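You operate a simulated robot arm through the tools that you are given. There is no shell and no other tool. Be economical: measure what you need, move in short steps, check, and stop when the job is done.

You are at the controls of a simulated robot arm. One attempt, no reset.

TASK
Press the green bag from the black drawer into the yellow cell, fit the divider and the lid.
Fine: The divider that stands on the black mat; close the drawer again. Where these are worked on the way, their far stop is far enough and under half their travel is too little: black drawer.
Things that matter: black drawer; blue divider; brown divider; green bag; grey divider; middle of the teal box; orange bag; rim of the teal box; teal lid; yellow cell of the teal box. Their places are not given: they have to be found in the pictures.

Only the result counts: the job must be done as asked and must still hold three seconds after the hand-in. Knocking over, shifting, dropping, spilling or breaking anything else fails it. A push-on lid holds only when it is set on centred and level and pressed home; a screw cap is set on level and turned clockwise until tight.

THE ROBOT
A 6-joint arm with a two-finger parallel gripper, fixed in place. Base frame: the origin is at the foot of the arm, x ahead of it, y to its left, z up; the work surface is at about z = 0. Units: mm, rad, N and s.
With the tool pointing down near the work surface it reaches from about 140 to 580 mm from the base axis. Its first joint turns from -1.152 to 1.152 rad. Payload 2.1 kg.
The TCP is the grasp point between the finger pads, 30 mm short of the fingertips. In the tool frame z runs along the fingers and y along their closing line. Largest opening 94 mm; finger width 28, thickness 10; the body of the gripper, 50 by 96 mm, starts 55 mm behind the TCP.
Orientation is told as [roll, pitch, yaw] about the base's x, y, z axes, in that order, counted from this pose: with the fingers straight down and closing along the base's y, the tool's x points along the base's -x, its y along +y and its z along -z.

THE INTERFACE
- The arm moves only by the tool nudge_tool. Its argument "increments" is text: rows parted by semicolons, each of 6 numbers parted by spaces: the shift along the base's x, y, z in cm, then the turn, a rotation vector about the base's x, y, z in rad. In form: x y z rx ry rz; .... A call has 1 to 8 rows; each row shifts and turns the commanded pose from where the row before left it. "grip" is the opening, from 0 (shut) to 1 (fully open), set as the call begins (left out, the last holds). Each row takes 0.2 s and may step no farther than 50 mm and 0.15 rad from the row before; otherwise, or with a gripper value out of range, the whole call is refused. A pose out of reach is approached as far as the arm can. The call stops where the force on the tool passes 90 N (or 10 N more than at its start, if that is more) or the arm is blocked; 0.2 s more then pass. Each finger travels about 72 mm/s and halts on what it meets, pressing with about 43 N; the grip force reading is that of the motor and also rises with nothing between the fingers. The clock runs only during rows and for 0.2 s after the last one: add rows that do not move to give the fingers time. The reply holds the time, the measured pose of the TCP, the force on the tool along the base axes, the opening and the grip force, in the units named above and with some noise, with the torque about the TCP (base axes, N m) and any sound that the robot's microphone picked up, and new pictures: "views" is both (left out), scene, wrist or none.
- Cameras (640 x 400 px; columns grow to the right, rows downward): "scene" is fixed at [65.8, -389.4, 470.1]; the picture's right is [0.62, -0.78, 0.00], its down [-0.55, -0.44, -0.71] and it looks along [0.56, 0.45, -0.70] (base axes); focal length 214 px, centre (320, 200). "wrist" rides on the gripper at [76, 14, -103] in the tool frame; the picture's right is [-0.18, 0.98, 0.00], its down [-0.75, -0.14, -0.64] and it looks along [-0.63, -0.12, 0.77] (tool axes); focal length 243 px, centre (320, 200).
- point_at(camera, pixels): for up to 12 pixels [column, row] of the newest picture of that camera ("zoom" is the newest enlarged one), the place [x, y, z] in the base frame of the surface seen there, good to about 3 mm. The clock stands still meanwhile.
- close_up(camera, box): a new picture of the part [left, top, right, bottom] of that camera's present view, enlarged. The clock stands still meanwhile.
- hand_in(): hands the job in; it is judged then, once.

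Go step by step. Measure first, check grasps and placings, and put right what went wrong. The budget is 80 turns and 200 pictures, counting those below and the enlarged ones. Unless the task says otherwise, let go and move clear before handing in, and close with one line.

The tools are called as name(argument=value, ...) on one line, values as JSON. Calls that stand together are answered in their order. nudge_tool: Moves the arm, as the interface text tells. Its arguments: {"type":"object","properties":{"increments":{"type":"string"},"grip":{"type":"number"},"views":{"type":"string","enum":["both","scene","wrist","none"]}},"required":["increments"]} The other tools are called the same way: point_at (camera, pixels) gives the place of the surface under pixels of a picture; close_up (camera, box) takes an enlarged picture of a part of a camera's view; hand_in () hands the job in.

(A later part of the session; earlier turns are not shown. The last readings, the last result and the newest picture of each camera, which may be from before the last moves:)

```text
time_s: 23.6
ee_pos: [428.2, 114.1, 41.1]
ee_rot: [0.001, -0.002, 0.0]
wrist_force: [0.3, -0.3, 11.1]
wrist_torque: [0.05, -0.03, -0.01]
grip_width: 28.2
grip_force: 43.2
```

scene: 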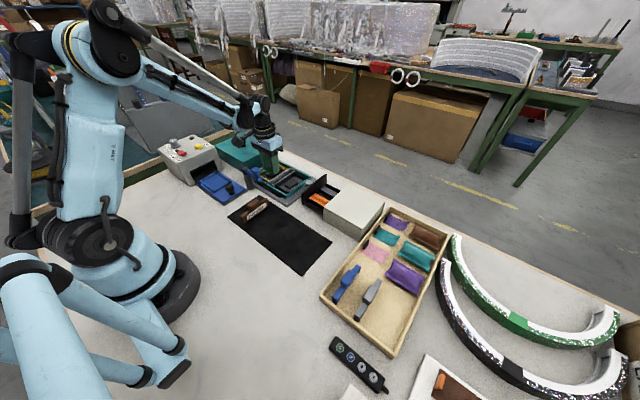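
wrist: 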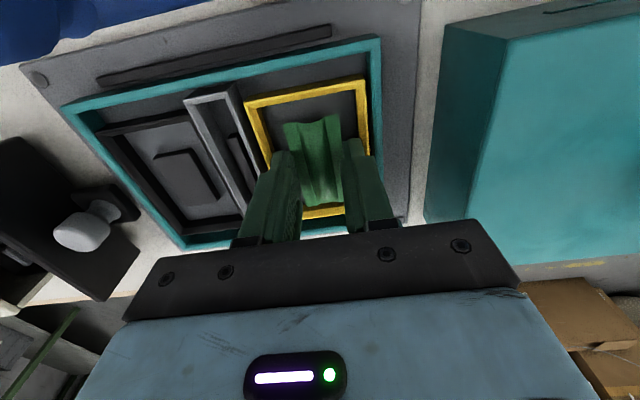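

Contact: +11 N at z≈41. Press a little more while holding it.

nudge_tool(increments="0 0 -0.1 0 0 0; 0 0 -0.1 0 0 0; 0 0 0 0 0 0", views="wrist")

close_up(camera="wrist", box=[200, 50, 440, 230])

```text
time_s: 24.4
ee_pos: [428.7, 114.2, 39.3]
ee_rot: [-0.001, -0.002, -0.001]
wrist_force: [-2.2, -0.2, 37.4]
wrist_torque: [0.0, 0.02, 0.01]
grip_width: 28.6
grip_force: 43.0
```

wrist: 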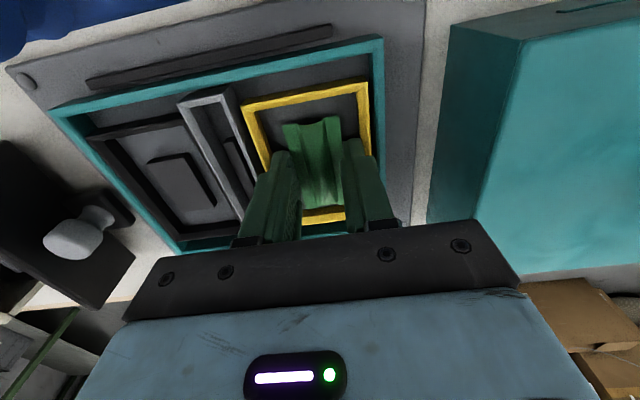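

```text
2.22 times, centred on (320, 140) of wrist
```

zoom: 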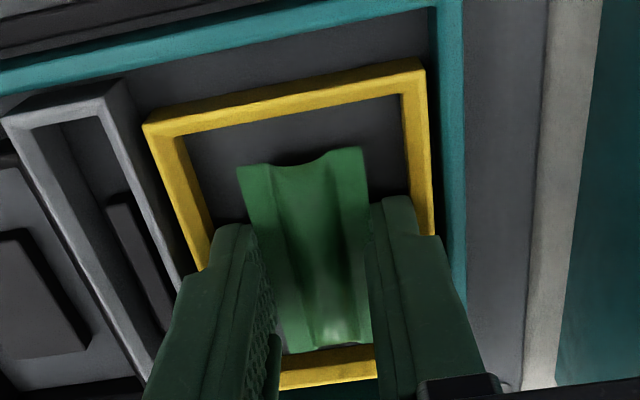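

Pressed with 37 N. Release only slightly (the frame is close to the fingers) and rise.

nudge_tool(increments="0 0 0.15 0 0 0; 0 0 0 0 0 0; 0 0 0.3 0 0 0; 0 0 0.4 0 0 0; 0 0 0.4 0 0 0; 0 0 0 0 0 0", grip=0.315, views="wrist")

close_up(camera="wrist", box=[200, 50, 440, 230])

```text
time_s: 25.8
ee_pos: [428.9, 113.9, 50.7]
ee_rot: [0.002, -0.002, 0.001]
wrist_force: [0.4, -0.1, -0.2]
wrist_torque: [0.03, 0.02, 0.0]
grip_width: 29.8
grip_force: 0.1
```

wrist: 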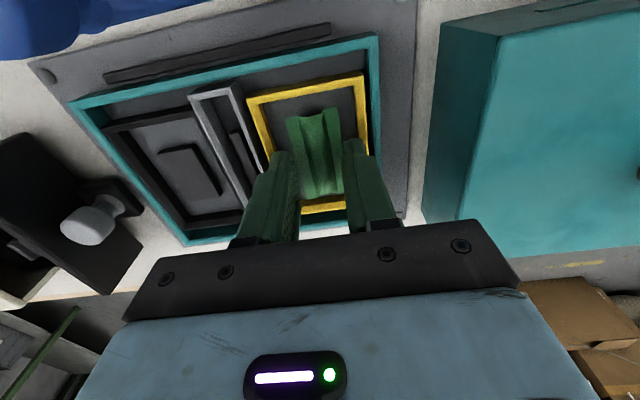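

```text
2.22 times, centred on (320, 140) of wrist
```

zoom: 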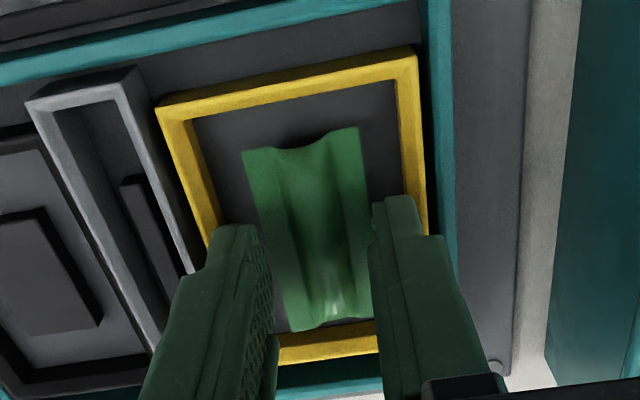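

Bag stayed in the cell. Rise, measure it, and close the fingers for pressing.

nudge_tool(increments="0 0 4 0 0 0; 0 0 1 0 0 0; 0 0 0 0 0 0", grip=0, views="wrist")

close_up(camera="wrist", box=[200, 30, 440, 180])

```text
time_s: 26.6
ee_pos: [428.6, 115.0, 100.8]
ee_rot: [0.0, 0.0, 0.002]
wrist_force: [0.0, -0.2, 0.4]
wrist_torque: [0.01, -0.04, 0.0]
grip_width: 0.0
grip_force: 32.9
```

wrist: 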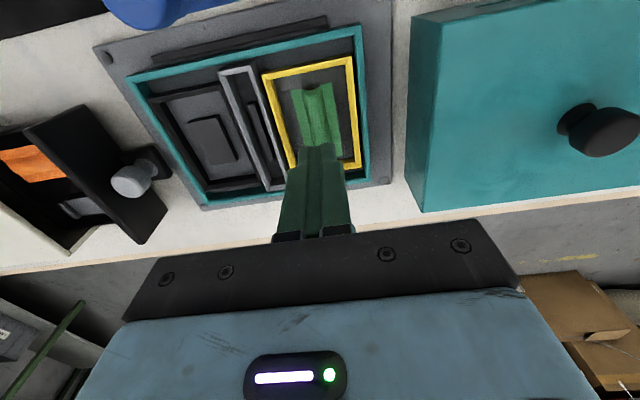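

```text
2.67 times, centred on (320, 105) of wrist
```

zoom: 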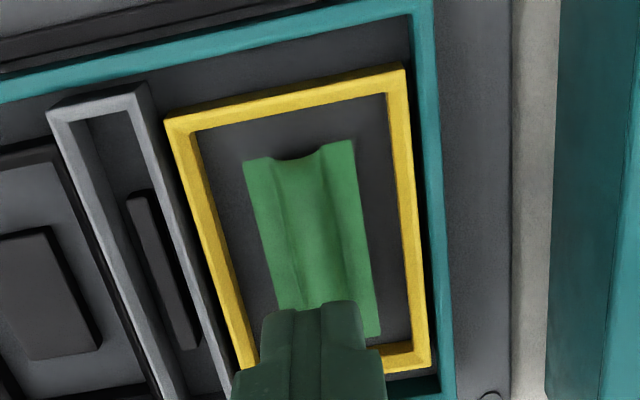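

point_at(camera="zoom", pixels=[[248, 165], [350, 148], [278, 295], [376, 332], [310, 200], [270, 220], [345, 200], [300, 154], [225, 200], [380, 200]])

```text
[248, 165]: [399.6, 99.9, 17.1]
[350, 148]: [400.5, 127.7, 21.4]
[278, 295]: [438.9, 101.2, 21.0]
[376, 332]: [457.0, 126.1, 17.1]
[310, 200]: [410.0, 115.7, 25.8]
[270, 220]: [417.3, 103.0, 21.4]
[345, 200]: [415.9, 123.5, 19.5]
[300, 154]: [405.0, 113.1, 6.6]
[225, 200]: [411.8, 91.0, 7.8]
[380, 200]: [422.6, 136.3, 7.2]
```

Bag sits at edge z≈19.5, ridge ≈26, straddling the pad. Press with closed fingers on its centre.

nudge_tool(increments="0 -0.1 -3 0 0 0; 0 0 -1 0 0 0; 0 0 -0.3 0 0 0; 0 0 -0.2 0 0 0; 0 0 -0.2 0 0 0; 0 0 -0.2 0 0 0; 0 0 0 0 0 0", grip=0, views="none")

```text
time_s: 27.9
ee_pos: [429.1, 112.2, 58.0]
ee_rot: [-0.004, 0.0, -0.003]
wrist_force: [0.0, 0.2, 30.7]
wrist_torque: [0.0, 0.0, 0.01]
grip_width: 0.0
grip_force: 33.2
stopped in row 6: the force on the tool passed its limit at 102 N (the readings are from after the stop); the commanded pose is now the measured one
```

The press reached 102 N on the bag at TCP z≈57. Lift and inspect.

nudge_tool(increments="0 0 4 0 0 0; 0 0 4 0 0 0; 0 0 0 0 0 0", views="both")

close_up(camera="wrist", box=[200, 0, 440, 150])

point_at(camera="zoom", pixels=[[320, 200], [300, 180], [340, 220], [300, 250], [280, 220], [360, 250]])

```text
time_s: 28.7
ee_pos: [428.8, 113.2, 136.1]
ee_rot: [-0.002, 0.001, -0.002]
wrist_force: [-0.5, 0.4, -0.6]
wrist_torque: [0.0, -0.03, -0.02]
grip_width: 0.1
grip_force: 33.0
```

scene: 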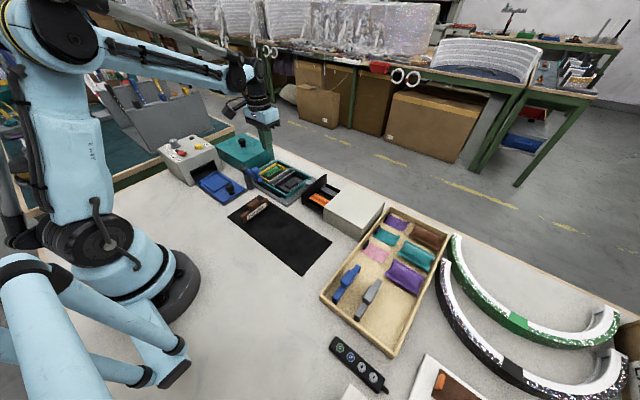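
wrist: 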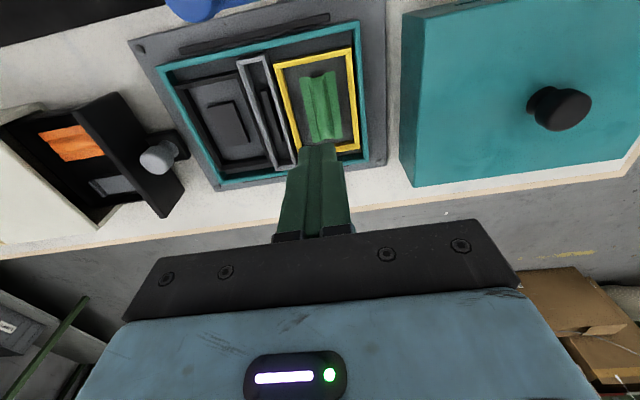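

```text
2.67 times, centred on (320, 75) of wrist
```

zoom: 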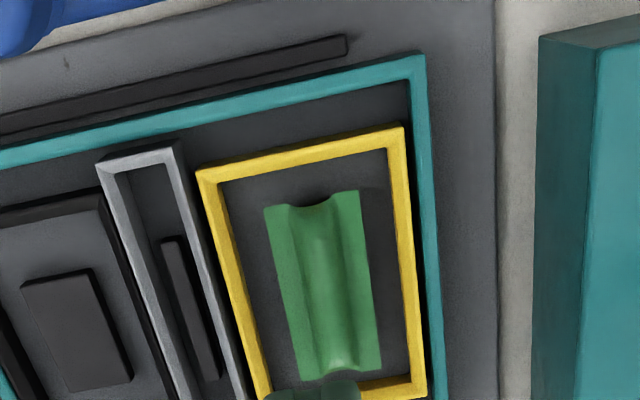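

```text
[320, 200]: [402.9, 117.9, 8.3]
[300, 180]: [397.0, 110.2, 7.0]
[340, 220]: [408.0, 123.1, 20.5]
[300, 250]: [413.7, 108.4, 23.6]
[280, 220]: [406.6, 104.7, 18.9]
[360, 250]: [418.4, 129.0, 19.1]
```

Bag is seated. Now close the drawer: push the knob (441,−42) toward −y with the closed fingers; first move to its +y side.

nudge_tool(increments="0.4 -4.2 0 0 0 0; 0.4 -4.2 0 0 0 0; 0.4 -4.2 0 0 0 0; 0 0 -4 0 0 0; 0 0 -3.7 0 0 0; 0 0 0 0 0 0", views="both")

```text
time_s: 30.1
ee_pos: [439.7, -16.9, 59.8]
ee_rot: [-0.004, 0.001, -0.002]
wrist_force: [0.5, 0.1, 0.4]
wrist_torque: [0.01, 0.02, 0.01]
grip_width: 0.0
grip_force: 33.2
```

scene: 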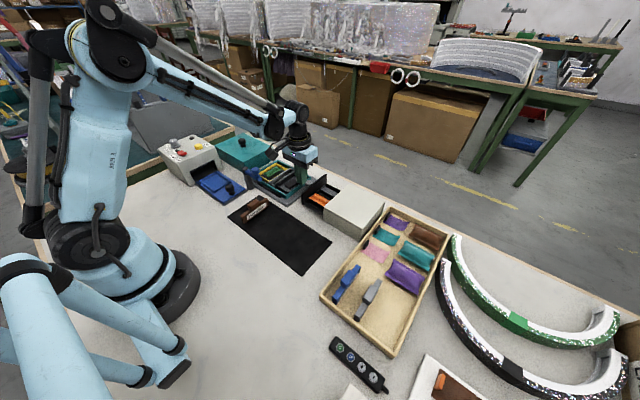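
wrist: 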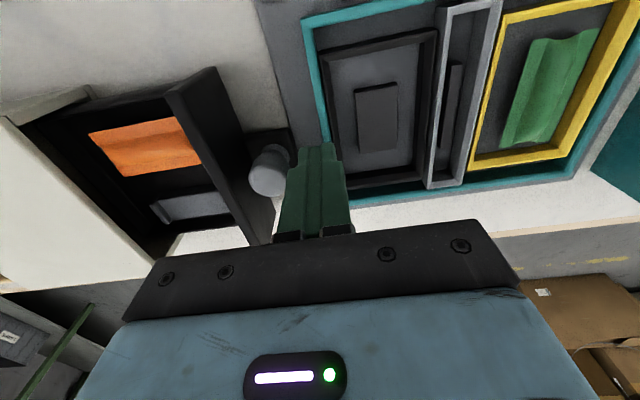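

Fingers stand right beside the knob. Lower 5 mm and push −y in ~12 mm steps.

nudge_tool(increments="0 0 -0.5 0 0 0; 0 -1.2 0 0 0 0; 0 -1.2 0 0 0 0; 0 -1.2 0 0 0 0; 0 -1.2 0 0 0 0; 0 -1.2 0 0 0 0; 0 -1.2 0 0 0 0; 0 -0.6 0 0 0 0", views="both")

```text
time_s: 31.9
ee_pos: [442.3, -92.8, 54.3]
ee_rot: [-0.003, -0.001, -0.001]
wrist_force: [-1.0, 0.7, -0.3]
wrist_torque: [0.02, 0.03, -0.02]
grip_width: 0.1
grip_force: 32.7
```

scene: 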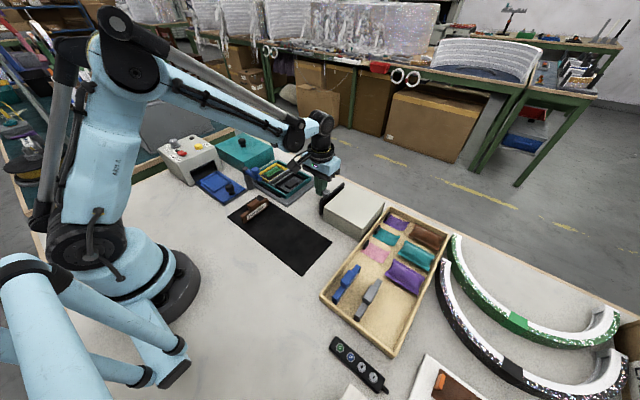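
wrist: 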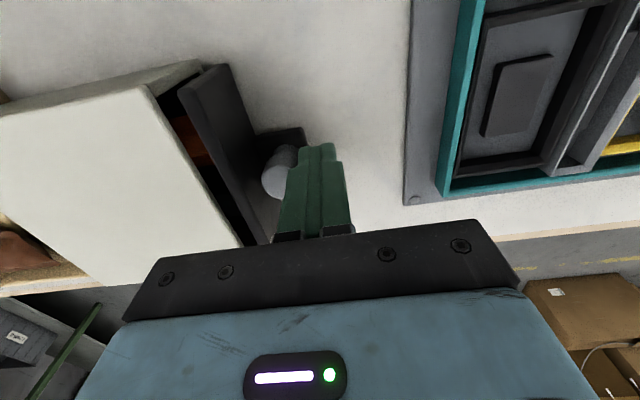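

A small gap remains; push on in small steps to the stop.

nudge_tool(increments="0 -0.5 0 0 0 0; 0 -0.4 0 0 0 0; 0 -0.3 0 0 0 0; 0 -0.2 0 0 0 0; 0 0 0 0 0 0", views="both")

```text
time_s: 33.1
ee_pos: [440.4, -104.5, 54.3]
ee_rot: [-0.002, -0.001, 0.0]
wrist_force: [-1.2, 4.2, -1.7]
wrist_torque: [0.1, 0.0, 0.0]
grip_width: 0.0
grip_force: 32.8
```

scene: 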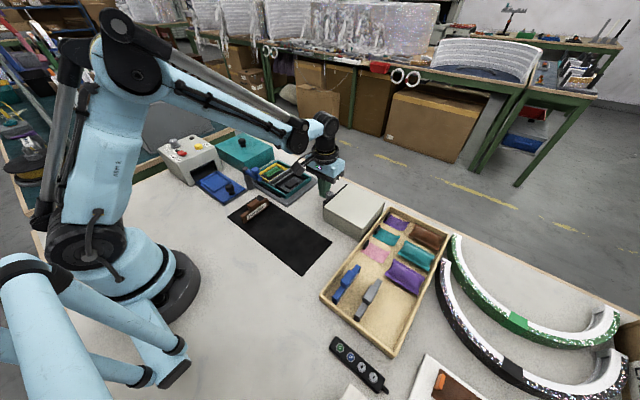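
wrist: 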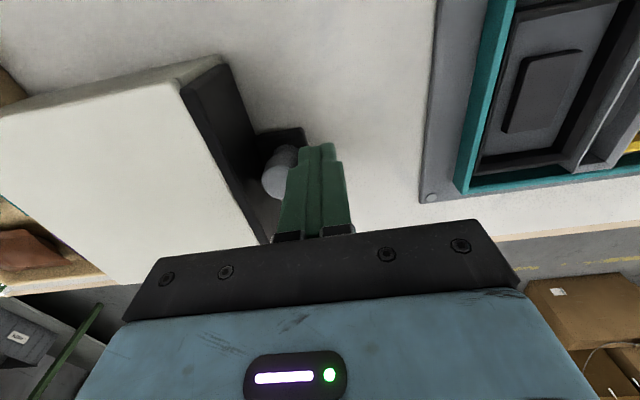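

Nearly shut with 4 N; press 2 mm more, then back off and rise.

nudge_tool(increments="0 -0.2 0 0 0 0; 0 0 0 0 0 0", views="none")

nudge_tool(increments="0 1 0 0 0 0; 0 0 4 0 0 0; 0 0 4.5 0 0 0; -4 2 0 0 0 0; -4.5 2 0 0 0 0; -4.5 2 0 0 0 0; -3 3 0 0 0 0; 0 0 0 0 0 0", grip=0.5, views="both")

close_up(camera="wrist", box=[200, 0, 520, 200])

close_up(camera="scene", box=[220, 160, 400, 260])

```text
time_s: 33.7
ee_pos: [441.1, -106.6, 54.2]
ee_rot: [0.0, -0.001, 0.001]
wrist_force: [-1.9, 16.5, 3.7]
wrist_torque: [0.23, 0.03, -0.03]
grip_width: 0.0
grip_force: 32.6
```

```text
time_s: 35.5
ee_pos: [279.4, -6.9, 136.0]
ee_rot: [-0.002, 0.0, -0.003]
wrist_force: [-0.8, 0.1, -0.6]
wrist_torque: [0.01, 0.0, -0.01]
grip_width: 47.0
grip_force: 0.1
```

scene: 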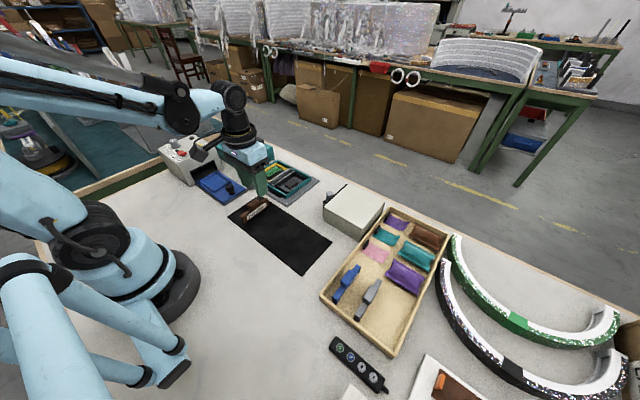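
wrist: 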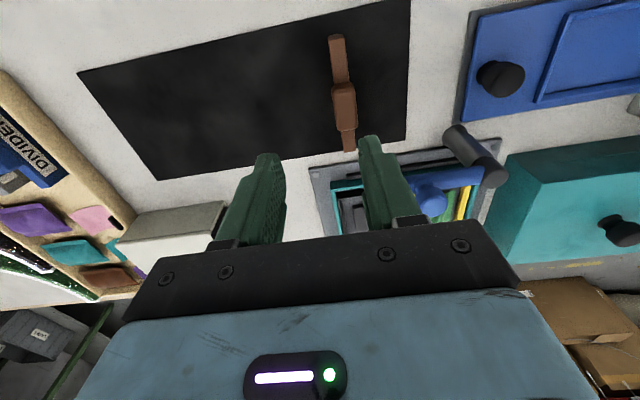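

```text
2.00 times, centred on (360, 100) of wrist
```

zoom: 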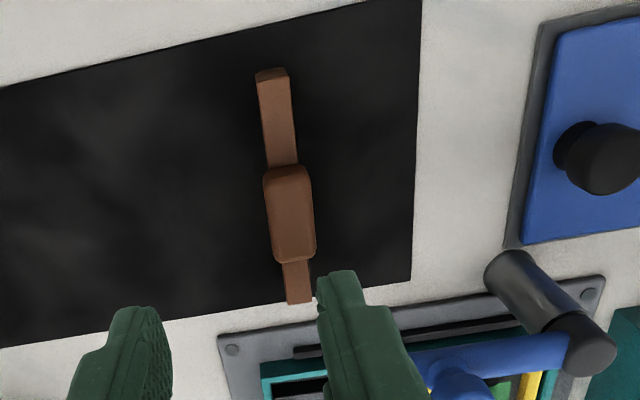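

```text
3.56 times, centred on (310, 210) of scene
```

zoom: 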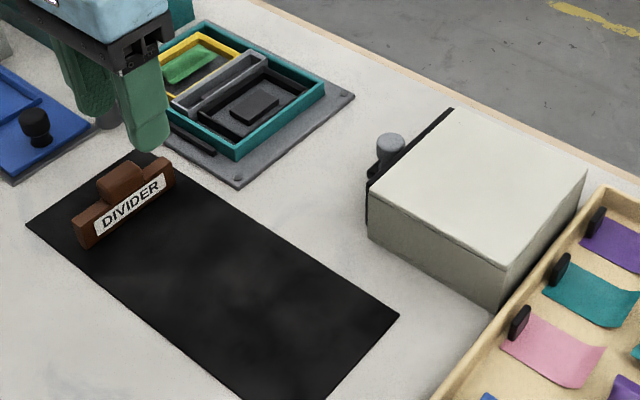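

Drawer is shut. The brown divider runs along x with a handle in the middle; measure it.

point_at(camera="wrist", pixels=[[330, 38], [343, 37], [340, 75], [344, 83], [354, 82], [336, 88], [346, 105], [355, 115], [340, 128], [349, 136], [346, 149], [353, 149]])

point_at(camera="zoom", pixels=[[125, 175], [78, 222], [150, 165], [88, 246], [173, 187], [107, 170], [140, 180], [92, 210], [165, 160]])

```text
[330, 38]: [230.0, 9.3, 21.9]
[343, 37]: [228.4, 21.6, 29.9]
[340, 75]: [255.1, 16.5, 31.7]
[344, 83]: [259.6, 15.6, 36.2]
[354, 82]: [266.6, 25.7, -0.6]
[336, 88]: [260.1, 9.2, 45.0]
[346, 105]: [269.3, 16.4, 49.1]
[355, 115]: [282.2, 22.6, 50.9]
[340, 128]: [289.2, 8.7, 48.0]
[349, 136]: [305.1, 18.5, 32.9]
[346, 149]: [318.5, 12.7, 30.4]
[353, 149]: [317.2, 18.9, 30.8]
```

```text
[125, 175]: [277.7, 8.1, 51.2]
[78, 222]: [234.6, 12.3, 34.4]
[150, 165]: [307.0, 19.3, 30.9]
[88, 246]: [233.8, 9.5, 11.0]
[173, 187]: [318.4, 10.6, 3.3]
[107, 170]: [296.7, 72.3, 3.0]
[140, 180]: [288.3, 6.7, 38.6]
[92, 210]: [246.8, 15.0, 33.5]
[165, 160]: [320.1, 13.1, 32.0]
```

Handle: x 258–291, y 8–23, z 31–50; plate x 229–319. Descend over handle centre (274.5,15.5) with 47 mm opening, then close.

nudge_tool(increments="-0.5 2.24 0 0 0 0; 0 0 -3 0 0 0; 0 0 -3 0 0 0; 0 0 -2 0 0 0; 0 0 0 0 0 0", grip=0.5, views="wrist")

nudge_tool(increments="0 0 0 0 0 0; 0 0 0 0 0 0; 0 0 0 0 0 0", grip=0, views="both")

```text
time_s: 36.7
ee_pos: [276.6, 14.4, 58.7]
ee_rot: [-0.003, 0.001, -0.002]
wrist_force: [-0.1, 0.0, -0.1]
wrist_torque: [0.01, 0.02, 0.0]
grip_width: 46.9
grip_force: 0.0
```

wrist: 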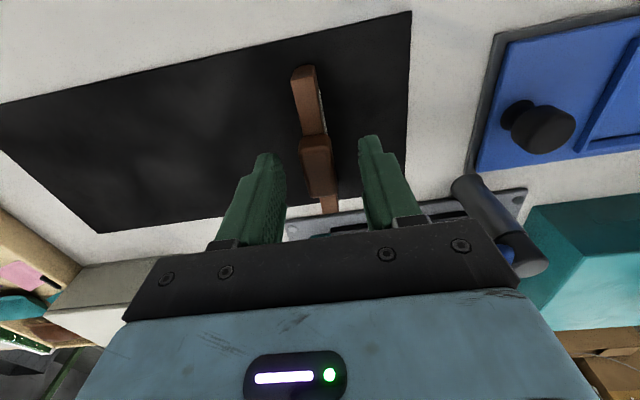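

```text
time_s: 37.5
ee_pos: [277.4, 15.4, 59.0]
ee_rot: [-0.002, 0.0, -0.002]
wrist_force: [0.0, -0.5, -0.1]
wrist_torque: [-0.05, 0.01, 0.01]
grip_width: 16.7
grip_force: 43.3
```

scene: 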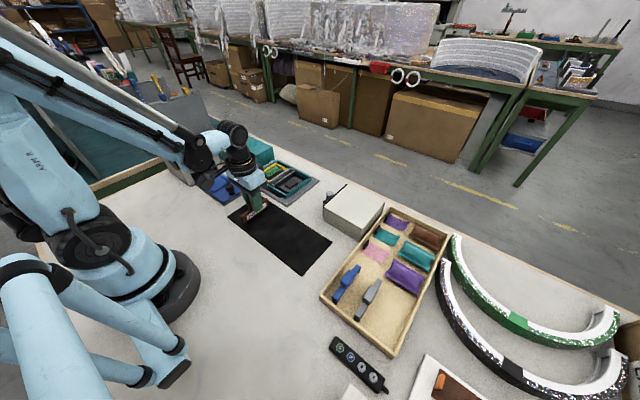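
wrist: 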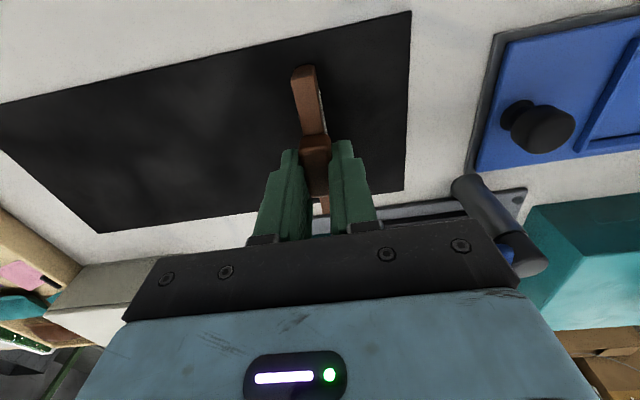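

Handle gripped at 16.7 mm. Lift above the blue arm (z>105) and carry toward the slot (430,68).

nudge_tool(increments="0 0 2 0 0 0; 0 0 3 0 0 0; 0 0 3.5 0 0 0; 0 0 3.5 0 0 0; 0 0 0 0 0 0", views="none")

nudge_tool(increments="3.8 1.3 0 0 0 0; 3.8 1.3 0 0 0 0; 3.8 1.3 0 0 0 0; 3.9 1.35 0 0 0 0; 0 0 0 0 0 0", views="both")

close_up(camera="wrist", box=[200, 0, 440, 200])

```text
time_s: 38.7
ee_pos: [278.3, 14.9, 179.2]
ee_rot: [-0.001, 0.001, -0.002]
wrist_force: [0.4, 0.4, 0.1]
wrist_torque: [-0.02, 0.0, -0.01]
grip_width: 16.7
grip_force: 43.2
```

```text
time_s: 39.9
ee_pos: [432.2, 69.1, 178.4]
ee_rot: [-0.002, -0.001, -0.001]
wrist_force: [0.9, -0.2, 0.5]
wrist_torque: [-0.01, 0.02, 0.01]
grip_width: 16.8
grip_force: 42.6
```

scene: 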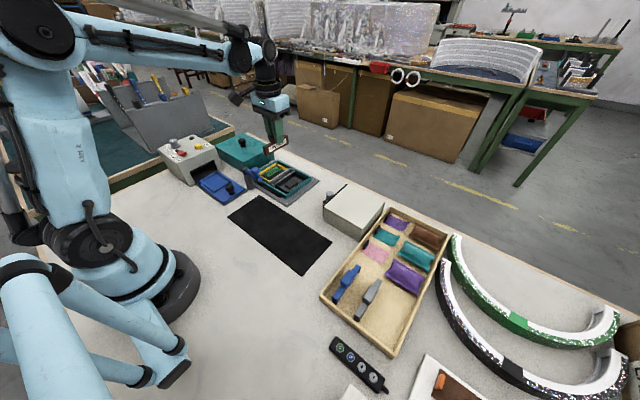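
wrist: 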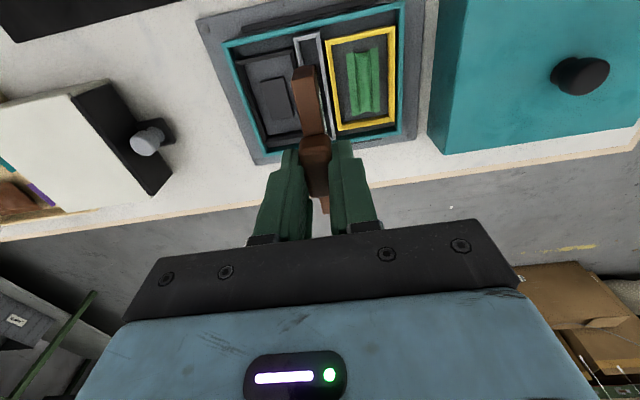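

```text
2.00 times, centred on (320, 100) of wrist
```

zoom: 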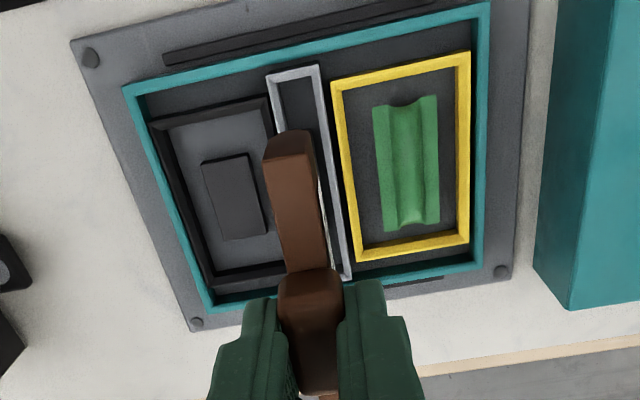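

The divider hangs level. Measure its near end and handle, and the slot walls.

point_at(camera="zoom", pixels=[[272, 142], [305, 136], [267, 155], [308, 148], [290, 210], [320, 240], [330, 397], [280, 78], [308, 74], [318, 68], [272, 72], [347, 275]])

point_at(camera="zoom", pixels=[[296, 100], [268, 90], [328, 130], [340, 210], [332, 120], [130, 90], [484, 10], [212, 305], [470, 268], [140, 98], [450, 30], [342, 265]])

```text
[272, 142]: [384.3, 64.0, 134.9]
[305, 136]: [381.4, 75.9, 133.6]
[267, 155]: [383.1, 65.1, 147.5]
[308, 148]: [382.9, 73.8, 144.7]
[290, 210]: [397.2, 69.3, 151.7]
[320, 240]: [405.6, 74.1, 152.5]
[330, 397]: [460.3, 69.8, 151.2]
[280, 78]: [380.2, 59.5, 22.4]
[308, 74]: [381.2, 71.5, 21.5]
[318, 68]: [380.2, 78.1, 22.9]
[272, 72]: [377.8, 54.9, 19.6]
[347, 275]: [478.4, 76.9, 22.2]
```

```text
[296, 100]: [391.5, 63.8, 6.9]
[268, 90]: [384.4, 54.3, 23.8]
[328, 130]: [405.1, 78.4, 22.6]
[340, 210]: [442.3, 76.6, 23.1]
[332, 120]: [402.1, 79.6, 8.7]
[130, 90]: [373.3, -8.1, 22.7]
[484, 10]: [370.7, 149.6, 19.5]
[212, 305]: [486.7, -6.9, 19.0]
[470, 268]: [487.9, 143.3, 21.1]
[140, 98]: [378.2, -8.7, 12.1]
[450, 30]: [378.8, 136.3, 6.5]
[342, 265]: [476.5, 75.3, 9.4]
```

Divider centre ≈(427.5,69.7); slot centre ≈(429.5,67.4). Shift +2, −2 mm and descend to just above the slot walls.

nudge_tool(increments="0.2 -0.2 -3 0 0 0; 0 0 -3 0 0 0; 0 0 -2.5 0 0 0; 0 0 0 0 0 0", views="both")

close_up(camera="wrist", box=[200, 30, 440, 230])

close_up(camera="scene", box=[230, 130, 330, 210])

```text
time_s: 40.9
ee_pos: [431.7, 65.8, 93.7]
ee_rot: [-0.002, 0.0, -0.002]
wrist_force: [-0.9, 0.7, -1.0]
wrist_torque: [0.0, -0.03, 0.02]
grip_width: 16.7
grip_force: 43.2
```

scene: 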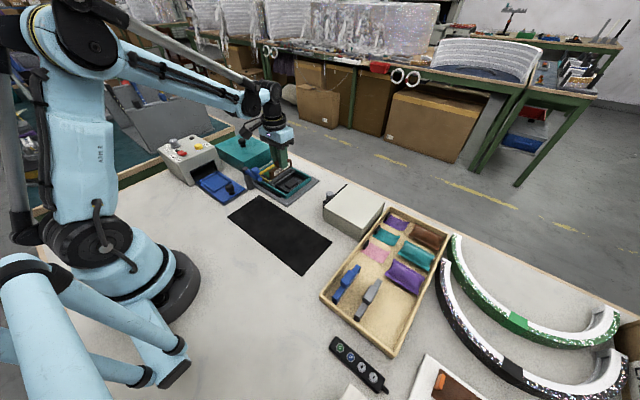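
wrist: 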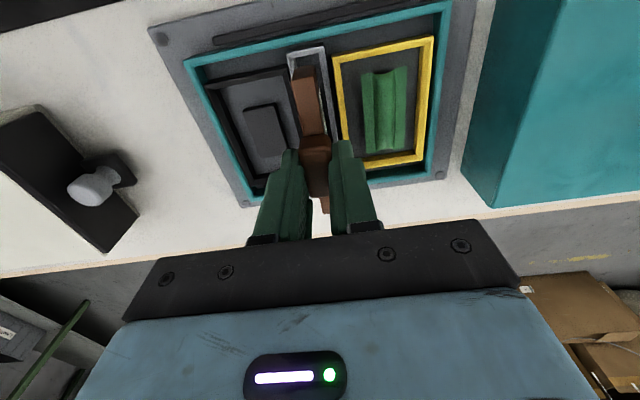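

```text
2.00 times, centred on (320, 130) of wrist
```

zoom: 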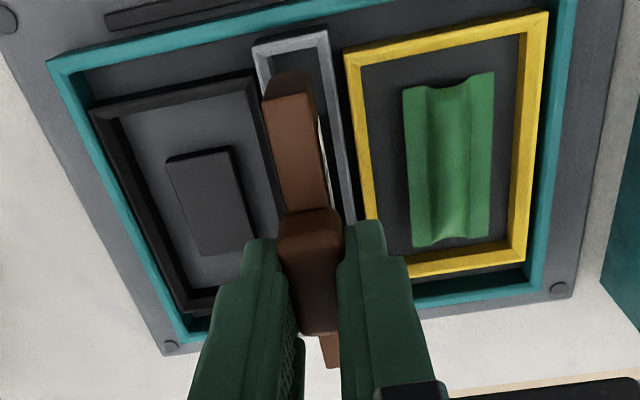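

```text
5.00 times, centred on (280, 170) of scene
```

zoom: 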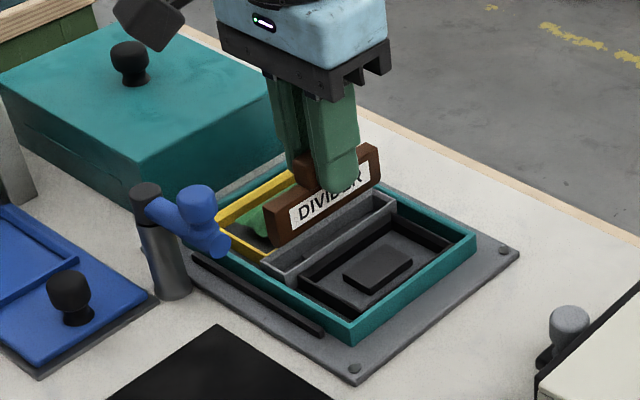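

point_at(camera="wrist", pixels=[[293, 78], [315, 77], [296, 74], [312, 72], [297, 110], [320, 110], [290, 60], [325, 60], [288, 52], [323, 47], [304, 58], [306, 74]])

point_at(camera="zoom", pixels=[[266, 222], [380, 160], [290, 225], [365, 175], [268, 262], [390, 200], [285, 272], [275, 258], [372, 190], [380, 198], [272, 238], [378, 178]])

```text
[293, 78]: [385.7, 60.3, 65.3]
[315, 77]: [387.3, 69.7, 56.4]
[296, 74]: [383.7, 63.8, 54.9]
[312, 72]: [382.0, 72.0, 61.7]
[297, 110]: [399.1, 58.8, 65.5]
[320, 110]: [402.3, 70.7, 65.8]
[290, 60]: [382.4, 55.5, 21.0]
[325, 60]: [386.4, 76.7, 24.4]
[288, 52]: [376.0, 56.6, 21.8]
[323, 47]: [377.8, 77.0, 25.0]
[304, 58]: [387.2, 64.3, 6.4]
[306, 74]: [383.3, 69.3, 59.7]
```

```text
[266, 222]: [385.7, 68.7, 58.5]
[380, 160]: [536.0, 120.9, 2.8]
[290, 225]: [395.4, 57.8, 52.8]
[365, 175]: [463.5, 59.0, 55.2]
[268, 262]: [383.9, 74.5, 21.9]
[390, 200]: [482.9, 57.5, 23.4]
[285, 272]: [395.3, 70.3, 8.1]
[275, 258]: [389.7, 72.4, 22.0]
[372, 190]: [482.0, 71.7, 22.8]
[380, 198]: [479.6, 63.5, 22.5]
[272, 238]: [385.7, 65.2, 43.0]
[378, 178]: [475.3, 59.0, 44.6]
```

Get a fresh pose reading before fine correction.

nudge_tool(increments="0 0.1 -0.4 0 0 0; 0 0 0 0 0 0", views="none")

nudge_tool(increments="0 0 -0.2 0 0 0; 0 0 0 0 0 0", views="wrist")

close_up(camera="wrist", box=[260, 30, 360, 120])

close_up(camera="scene", box=[265, 155, 315, 190])

```text
time_s: 41.5
ee_pos: [432.8, 67.0, 90.4]
ee_rot: [-0.002, 0.0, -0.001]
wrist_force: [-0.3, -0.1, 0.3]
wrist_torque: [0.03, -0.01, 0.01]
grip_width: 16.7
grip_force: 42.8
```

```text
time_s: 42.1
ee_pos: [430.6, 66.6, 87.6]
ee_rot: [-0.003, 0.0, -0.003]
wrist_force: [0.0, 0.1, -0.5]
wrist_torque: [-0.03, 0.03, 0.03]
grip_width: 16.5
grip_force: 43.2
```

wrist: 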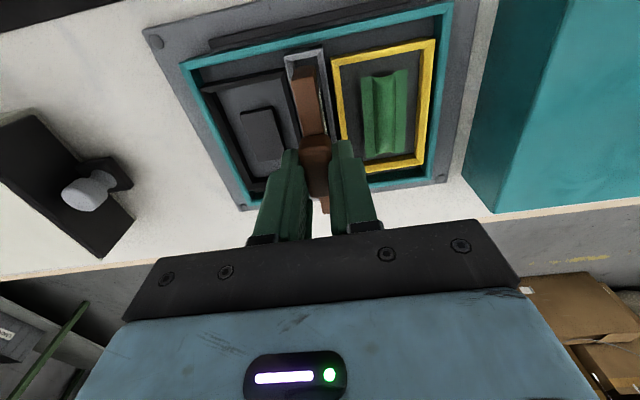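

```text
4.44 times, centred on (310, 75) of wrist
```

zoom: 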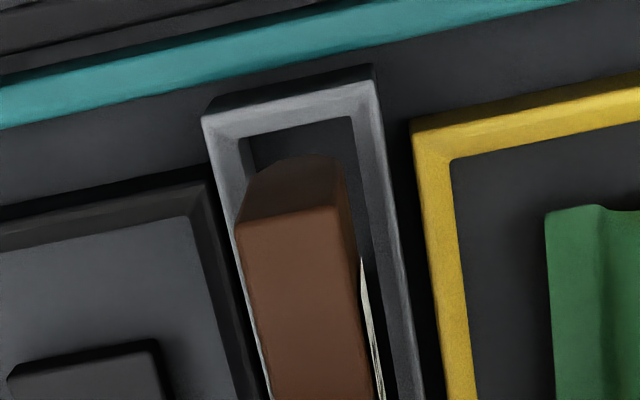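

```text
11.43 times, centred on (290, 172) of scene
```

zoom: 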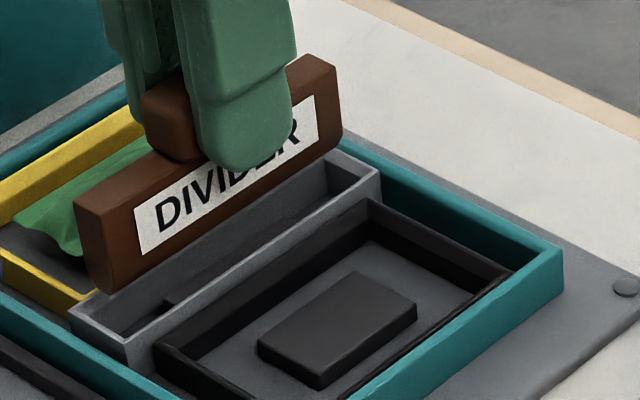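

point_at(camera="zoom", pixels=[[108, 288], [104, 250], [330, 150], [335, 110], [140, 270], [127, 338], [378, 172], [362, 190], [225, 260], [240, 268], [75, 312], [345, 155]])

point_at(camera="wrist", pixels=[[297, 74], [316, 72], [293, 77], [317, 74], [290, 64], [294, 80], [321, 66], [325, 72], [305, 55], [312, 60]])

```text
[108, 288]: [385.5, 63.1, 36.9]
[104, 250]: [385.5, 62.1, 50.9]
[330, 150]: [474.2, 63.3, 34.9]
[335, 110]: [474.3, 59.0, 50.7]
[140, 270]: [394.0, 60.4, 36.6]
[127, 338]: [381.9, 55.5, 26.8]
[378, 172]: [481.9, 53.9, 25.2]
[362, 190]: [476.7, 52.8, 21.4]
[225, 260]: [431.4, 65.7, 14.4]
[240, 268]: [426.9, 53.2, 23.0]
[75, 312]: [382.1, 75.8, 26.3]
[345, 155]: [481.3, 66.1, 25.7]
```

```text
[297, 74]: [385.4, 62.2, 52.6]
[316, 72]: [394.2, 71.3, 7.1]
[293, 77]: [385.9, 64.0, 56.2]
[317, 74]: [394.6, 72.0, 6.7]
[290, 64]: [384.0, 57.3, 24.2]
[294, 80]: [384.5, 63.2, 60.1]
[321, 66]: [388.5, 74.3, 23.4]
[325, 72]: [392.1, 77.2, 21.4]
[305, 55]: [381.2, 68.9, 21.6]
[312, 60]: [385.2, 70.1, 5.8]
```

Divider (x 385–475, y ≈61–73) lies within the slot's inner opening. Lower in 2 mm steps watching lateral forces.

nudge_tool(increments="0.05 0.03 -0.3 0 0 0; 0 0 -0.3 0 0 0; 0 0 -0.2 0 0 0; 0 0 -0.2 0 0 0; 0 0 0 0 0 0", views="wrist")

close_up(camera="wrist", box=[260, 30, 360, 120])

close_up(camera="scene", box=[265, 155, 315, 190])

```text
time_s: 43.3
ee_pos: [432.5, 67.2, 78.9]
ee_rot: [-0.001, 0.0, -0.001]
wrist_force: [-0.5, -0.3, 0.3]
wrist_torque: [0.0, -0.02, 0.03]
grip_width: 16.6
grip_force: 43.1
```

wrist: 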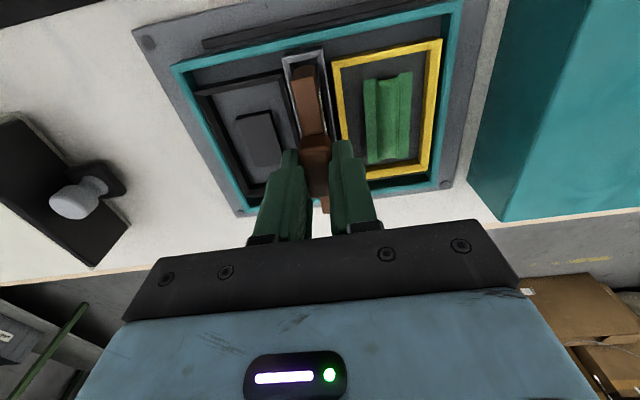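

```text
4.44 times, centred on (310, 75) of wrist
```

zoom: 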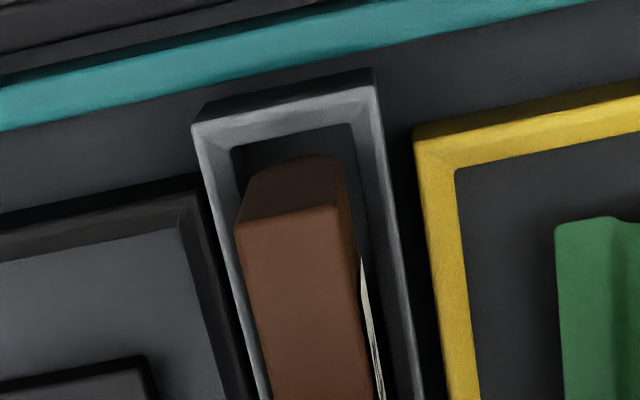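

```text
11.43 times, centred on (290, 172) of scene
```

zoom: 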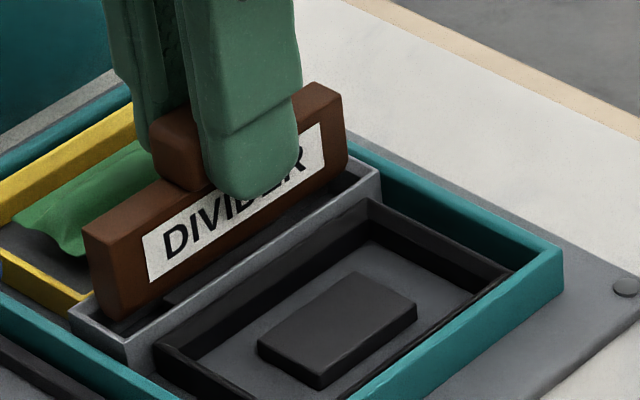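

Bottom is at the slot mouth, gaps left 7 px/right 18 px; shift +0.5 mm and lower on.

nudge_tool(increments="0 0.05 -0.2 0 0 0; 0 0 -0.2 0 0 0; 0 0 -0.2 0 0 0; 0 0 -0.2 0 0 0; 0 0 0 0 0 0", views="none")

```text
time_s: 44.5
ee_pos: [431.8, 67.0, 71.0]
ee_rot: [-0.002, 0.0, -0.002]
wrist_force: [0.2, 0.1, 0.1]
wrist_torque: [0.07, 0.0, -0.03]
grip_width: 16.5
grip_force: 43.0
```

No contact yet. Continue.

nudge_tool(increments="0 0 -0.15 0 0 0; 0 0 -0.15 0 0 0; 0 0 -0.1 0 0 0; 0 0 0 0 0 0", views="wrist")

close_up(camera="scene", box=[265, 155, 315, 190])

close_up(camera="wrist", box=[260, 30, 360, 120])

```text
time_s: 45.5
ee_pos: [432.3, 67.7, 65.6]
ee_rot: [-0.002, 0.001, 0.0]
wrist_force: [0.9, 0.2, -0.5]
wrist_torque: [0.0, -0.03, 0.02]
grip_width: 16.9
grip_force: 43.3
```

wrist: 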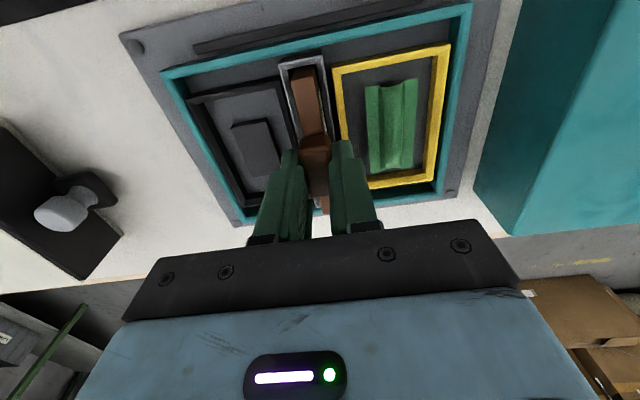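

```text
11.43 times, centred on (290, 172) of scene
```

zoom: 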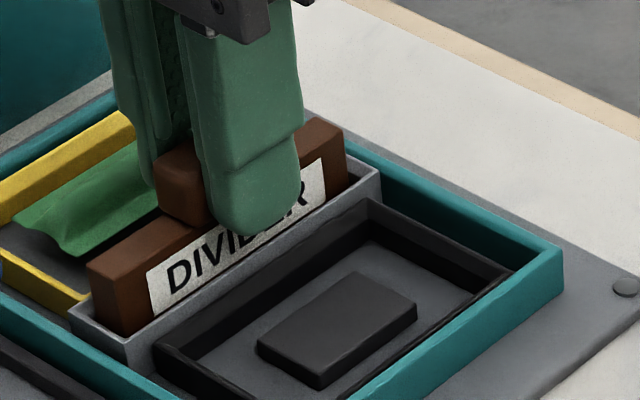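

```text
4.44 times, centred on (310, 75) of wrist
```

zoom: 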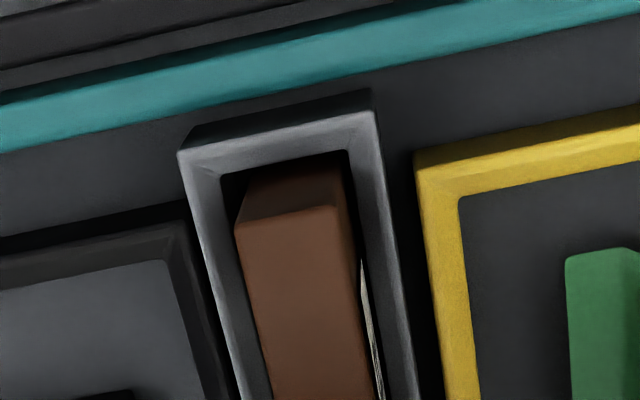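

It's in the slot with no rubbing. Continue down to contact.

nudge_tool(increments="0 0 -0.1 0 0 0; 0 0 -0.1 0 0 0; 0 0 -0.1 0 0 0; 0 0 0 0 0 0", views="none")

```text
time_s: 46.5
ee_pos: [431.1, 66.4, 61.9]
ee_rot: [-0.001, -0.002, -0.003]
wrist_force: [3.6, 0.1, 37.5]
wrist_torque: [0.0, -0.05, -0.05]
grip_width: 16.8
grip_force: 42.7
```

Firm contact, 37 N at z≈62. Press another 1 mm to seat it.

nudge_tool(increments="0 0 -0.1 0 0 0; 0 0 -0.1 0 0 0; 0 0 0 0 0 0", views="wrist")

close_up(camera="scene", box=[265, 155, 315, 190])

```text
time_s: 47.3
ee_pos: [431.4, 67.7, 61.5]
ee_rot: [-0.004, 0.003, -0.001]
wrist_force: [-6.2, -5.9, 79.9]
wrist_torque: [-0.17, 0.35, 0.01]
grip_width: 17.0
grip_force: 42.4
```

wrist: 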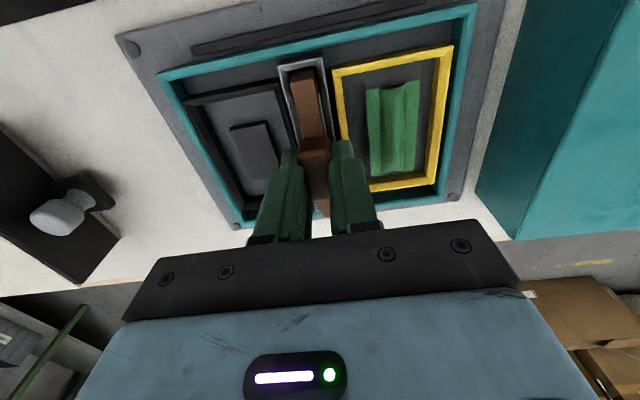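

```text
11.43 times, centred on (290, 172) of scene
```

zoom: 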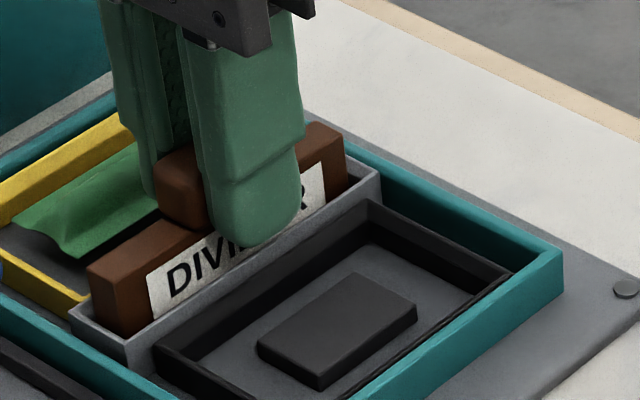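

The fingers slid down the handle, so the divider has bottomed. Measure the plate's top height to know whether it sits on rib or floor.

point_at(camera="zoom", pixels=[[110, 258], [130, 245], [322, 128], [175, 155], [335, 140], [95, 268], [338, 150]])

point_at(camera="wrist", pixels=[[305, 80], [312, 100], [300, 78], [318, 120], [313, 148], [300, 90]])

```text
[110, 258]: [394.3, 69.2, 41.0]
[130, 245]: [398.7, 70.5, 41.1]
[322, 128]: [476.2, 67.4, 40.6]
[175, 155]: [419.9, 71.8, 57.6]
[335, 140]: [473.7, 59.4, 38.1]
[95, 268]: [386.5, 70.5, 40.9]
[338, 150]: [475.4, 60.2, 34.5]
```

```text
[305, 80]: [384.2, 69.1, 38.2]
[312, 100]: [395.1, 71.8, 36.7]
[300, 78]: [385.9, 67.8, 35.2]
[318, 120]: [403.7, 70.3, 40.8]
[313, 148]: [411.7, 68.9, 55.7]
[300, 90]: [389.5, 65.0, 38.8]
```

Plate top z≈40 → bottom ≈8 = slot floor: fully seated. Relieve, open, and rise.

nudge_tool(increments="0 0 0.15 0 0 0; 0 0 0 0 0 0; 0 0 0 0 0 0; 0 0 2 0 0 0; 0 0 4 0 0 0; 0 0 4 0 0 0; 0 0 4 0 0 0; 0 0 0 0 0 0", grip=0.42, views="both")

close_up(camera="scene", box=[200, 120, 330, 220])

close_up(camera="wrist", box=[200, 0, 640, 230])

```text
time_s: 49.1
ee_pos: [432.7, 69.3, 202.4]
ee_rot: [-0.002, 0.0, -0.001]
wrist_force: [0.3, 0.1, -0.1]
wrist_torque: [-0.01, 0.0, 0.03]
grip_width: 39.2
grip_force: 0.0
```

scene: 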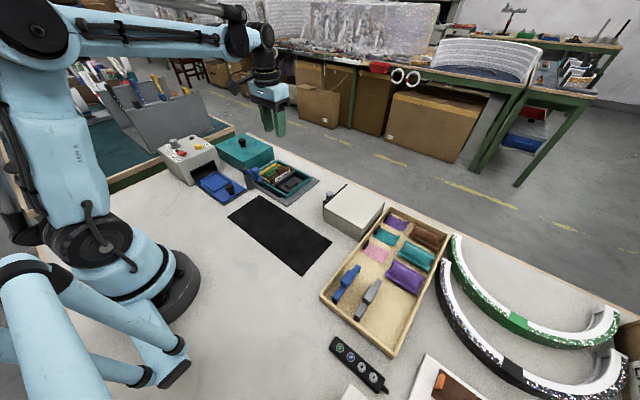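
wrist: 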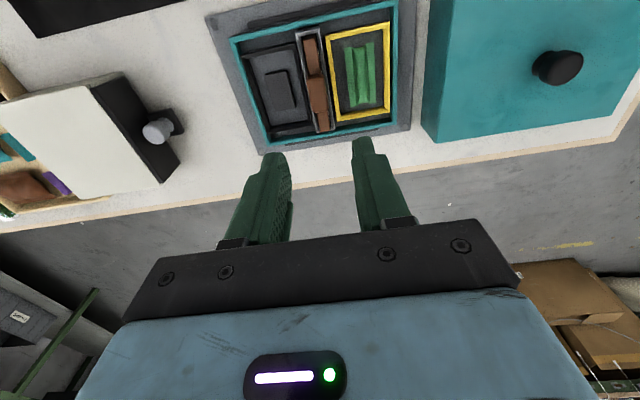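

```text
4.00 times, centred on (265, 170) of scene
```

zoom: 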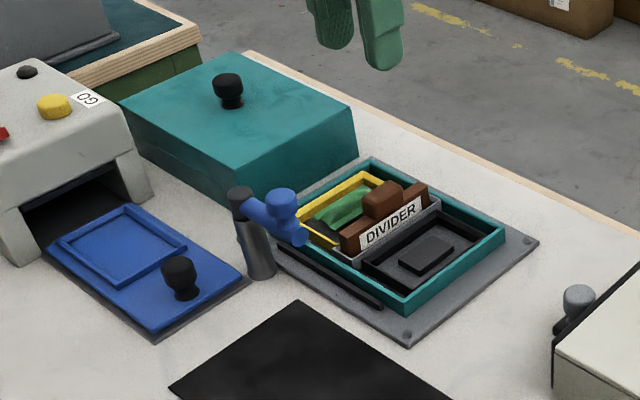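

```text
1.45 times, centred on (420, 115) of wrist
```

zoom: 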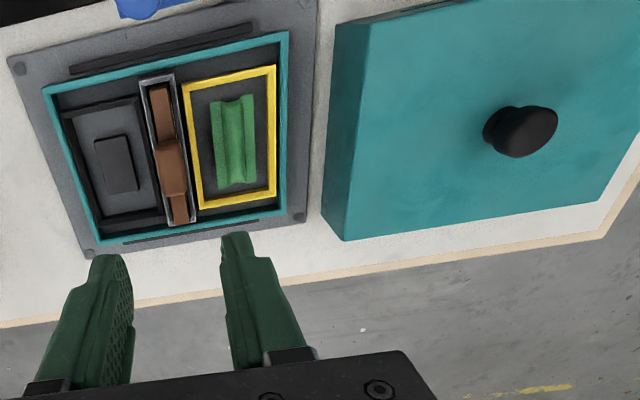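

Divider and bag sit right. Move over the lid (434,268) to measure it.

nudge_tool(increments="0 4 0 0 0 0; 0 4 0 0 0 0; 0 4 0 0 0 0; 0 4 0 0 0 0; 0 3.9 0 0 0 0; 0 0 0 0 0 0", views="both")

close_up(camera="wrist", box=[80, 0, 560, 250])

```text
time_s: 50.5
ee_pos: [431.8, 266.4, 202.7]
ee_rot: [-0.001, -0.001, -0.001]
wrist_force: [0.9, 0.2, 0.8]
wrist_torque: [0.02, -0.01, -0.02]
grip_width: 39.4
grip_force: 0.2
```

scene: 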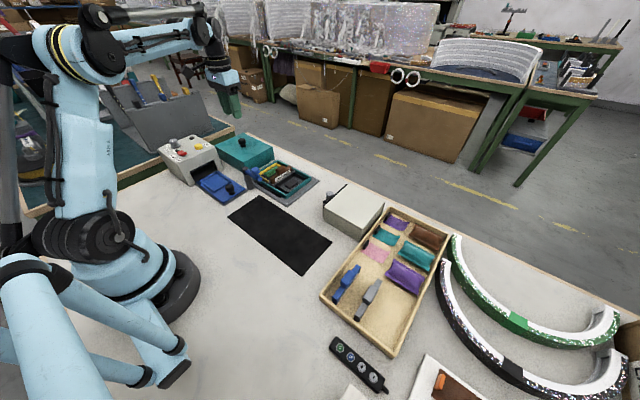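
wrist: 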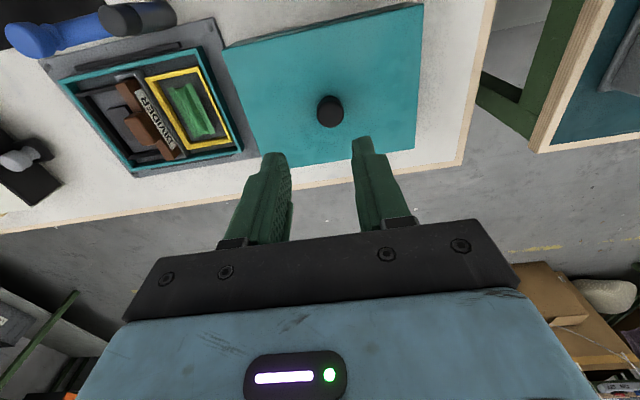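

```text
1.33 times, centred on (320, 125) of wrist
```

zoom: 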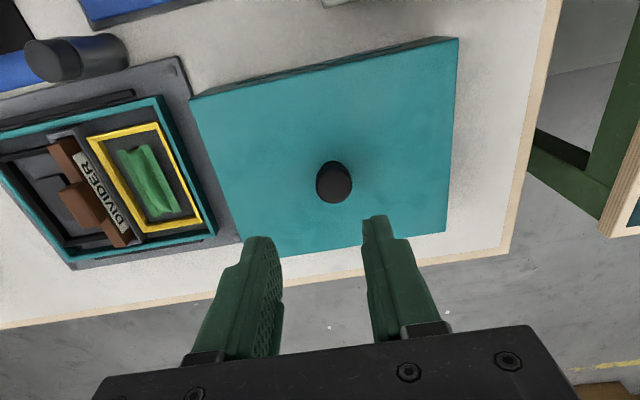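

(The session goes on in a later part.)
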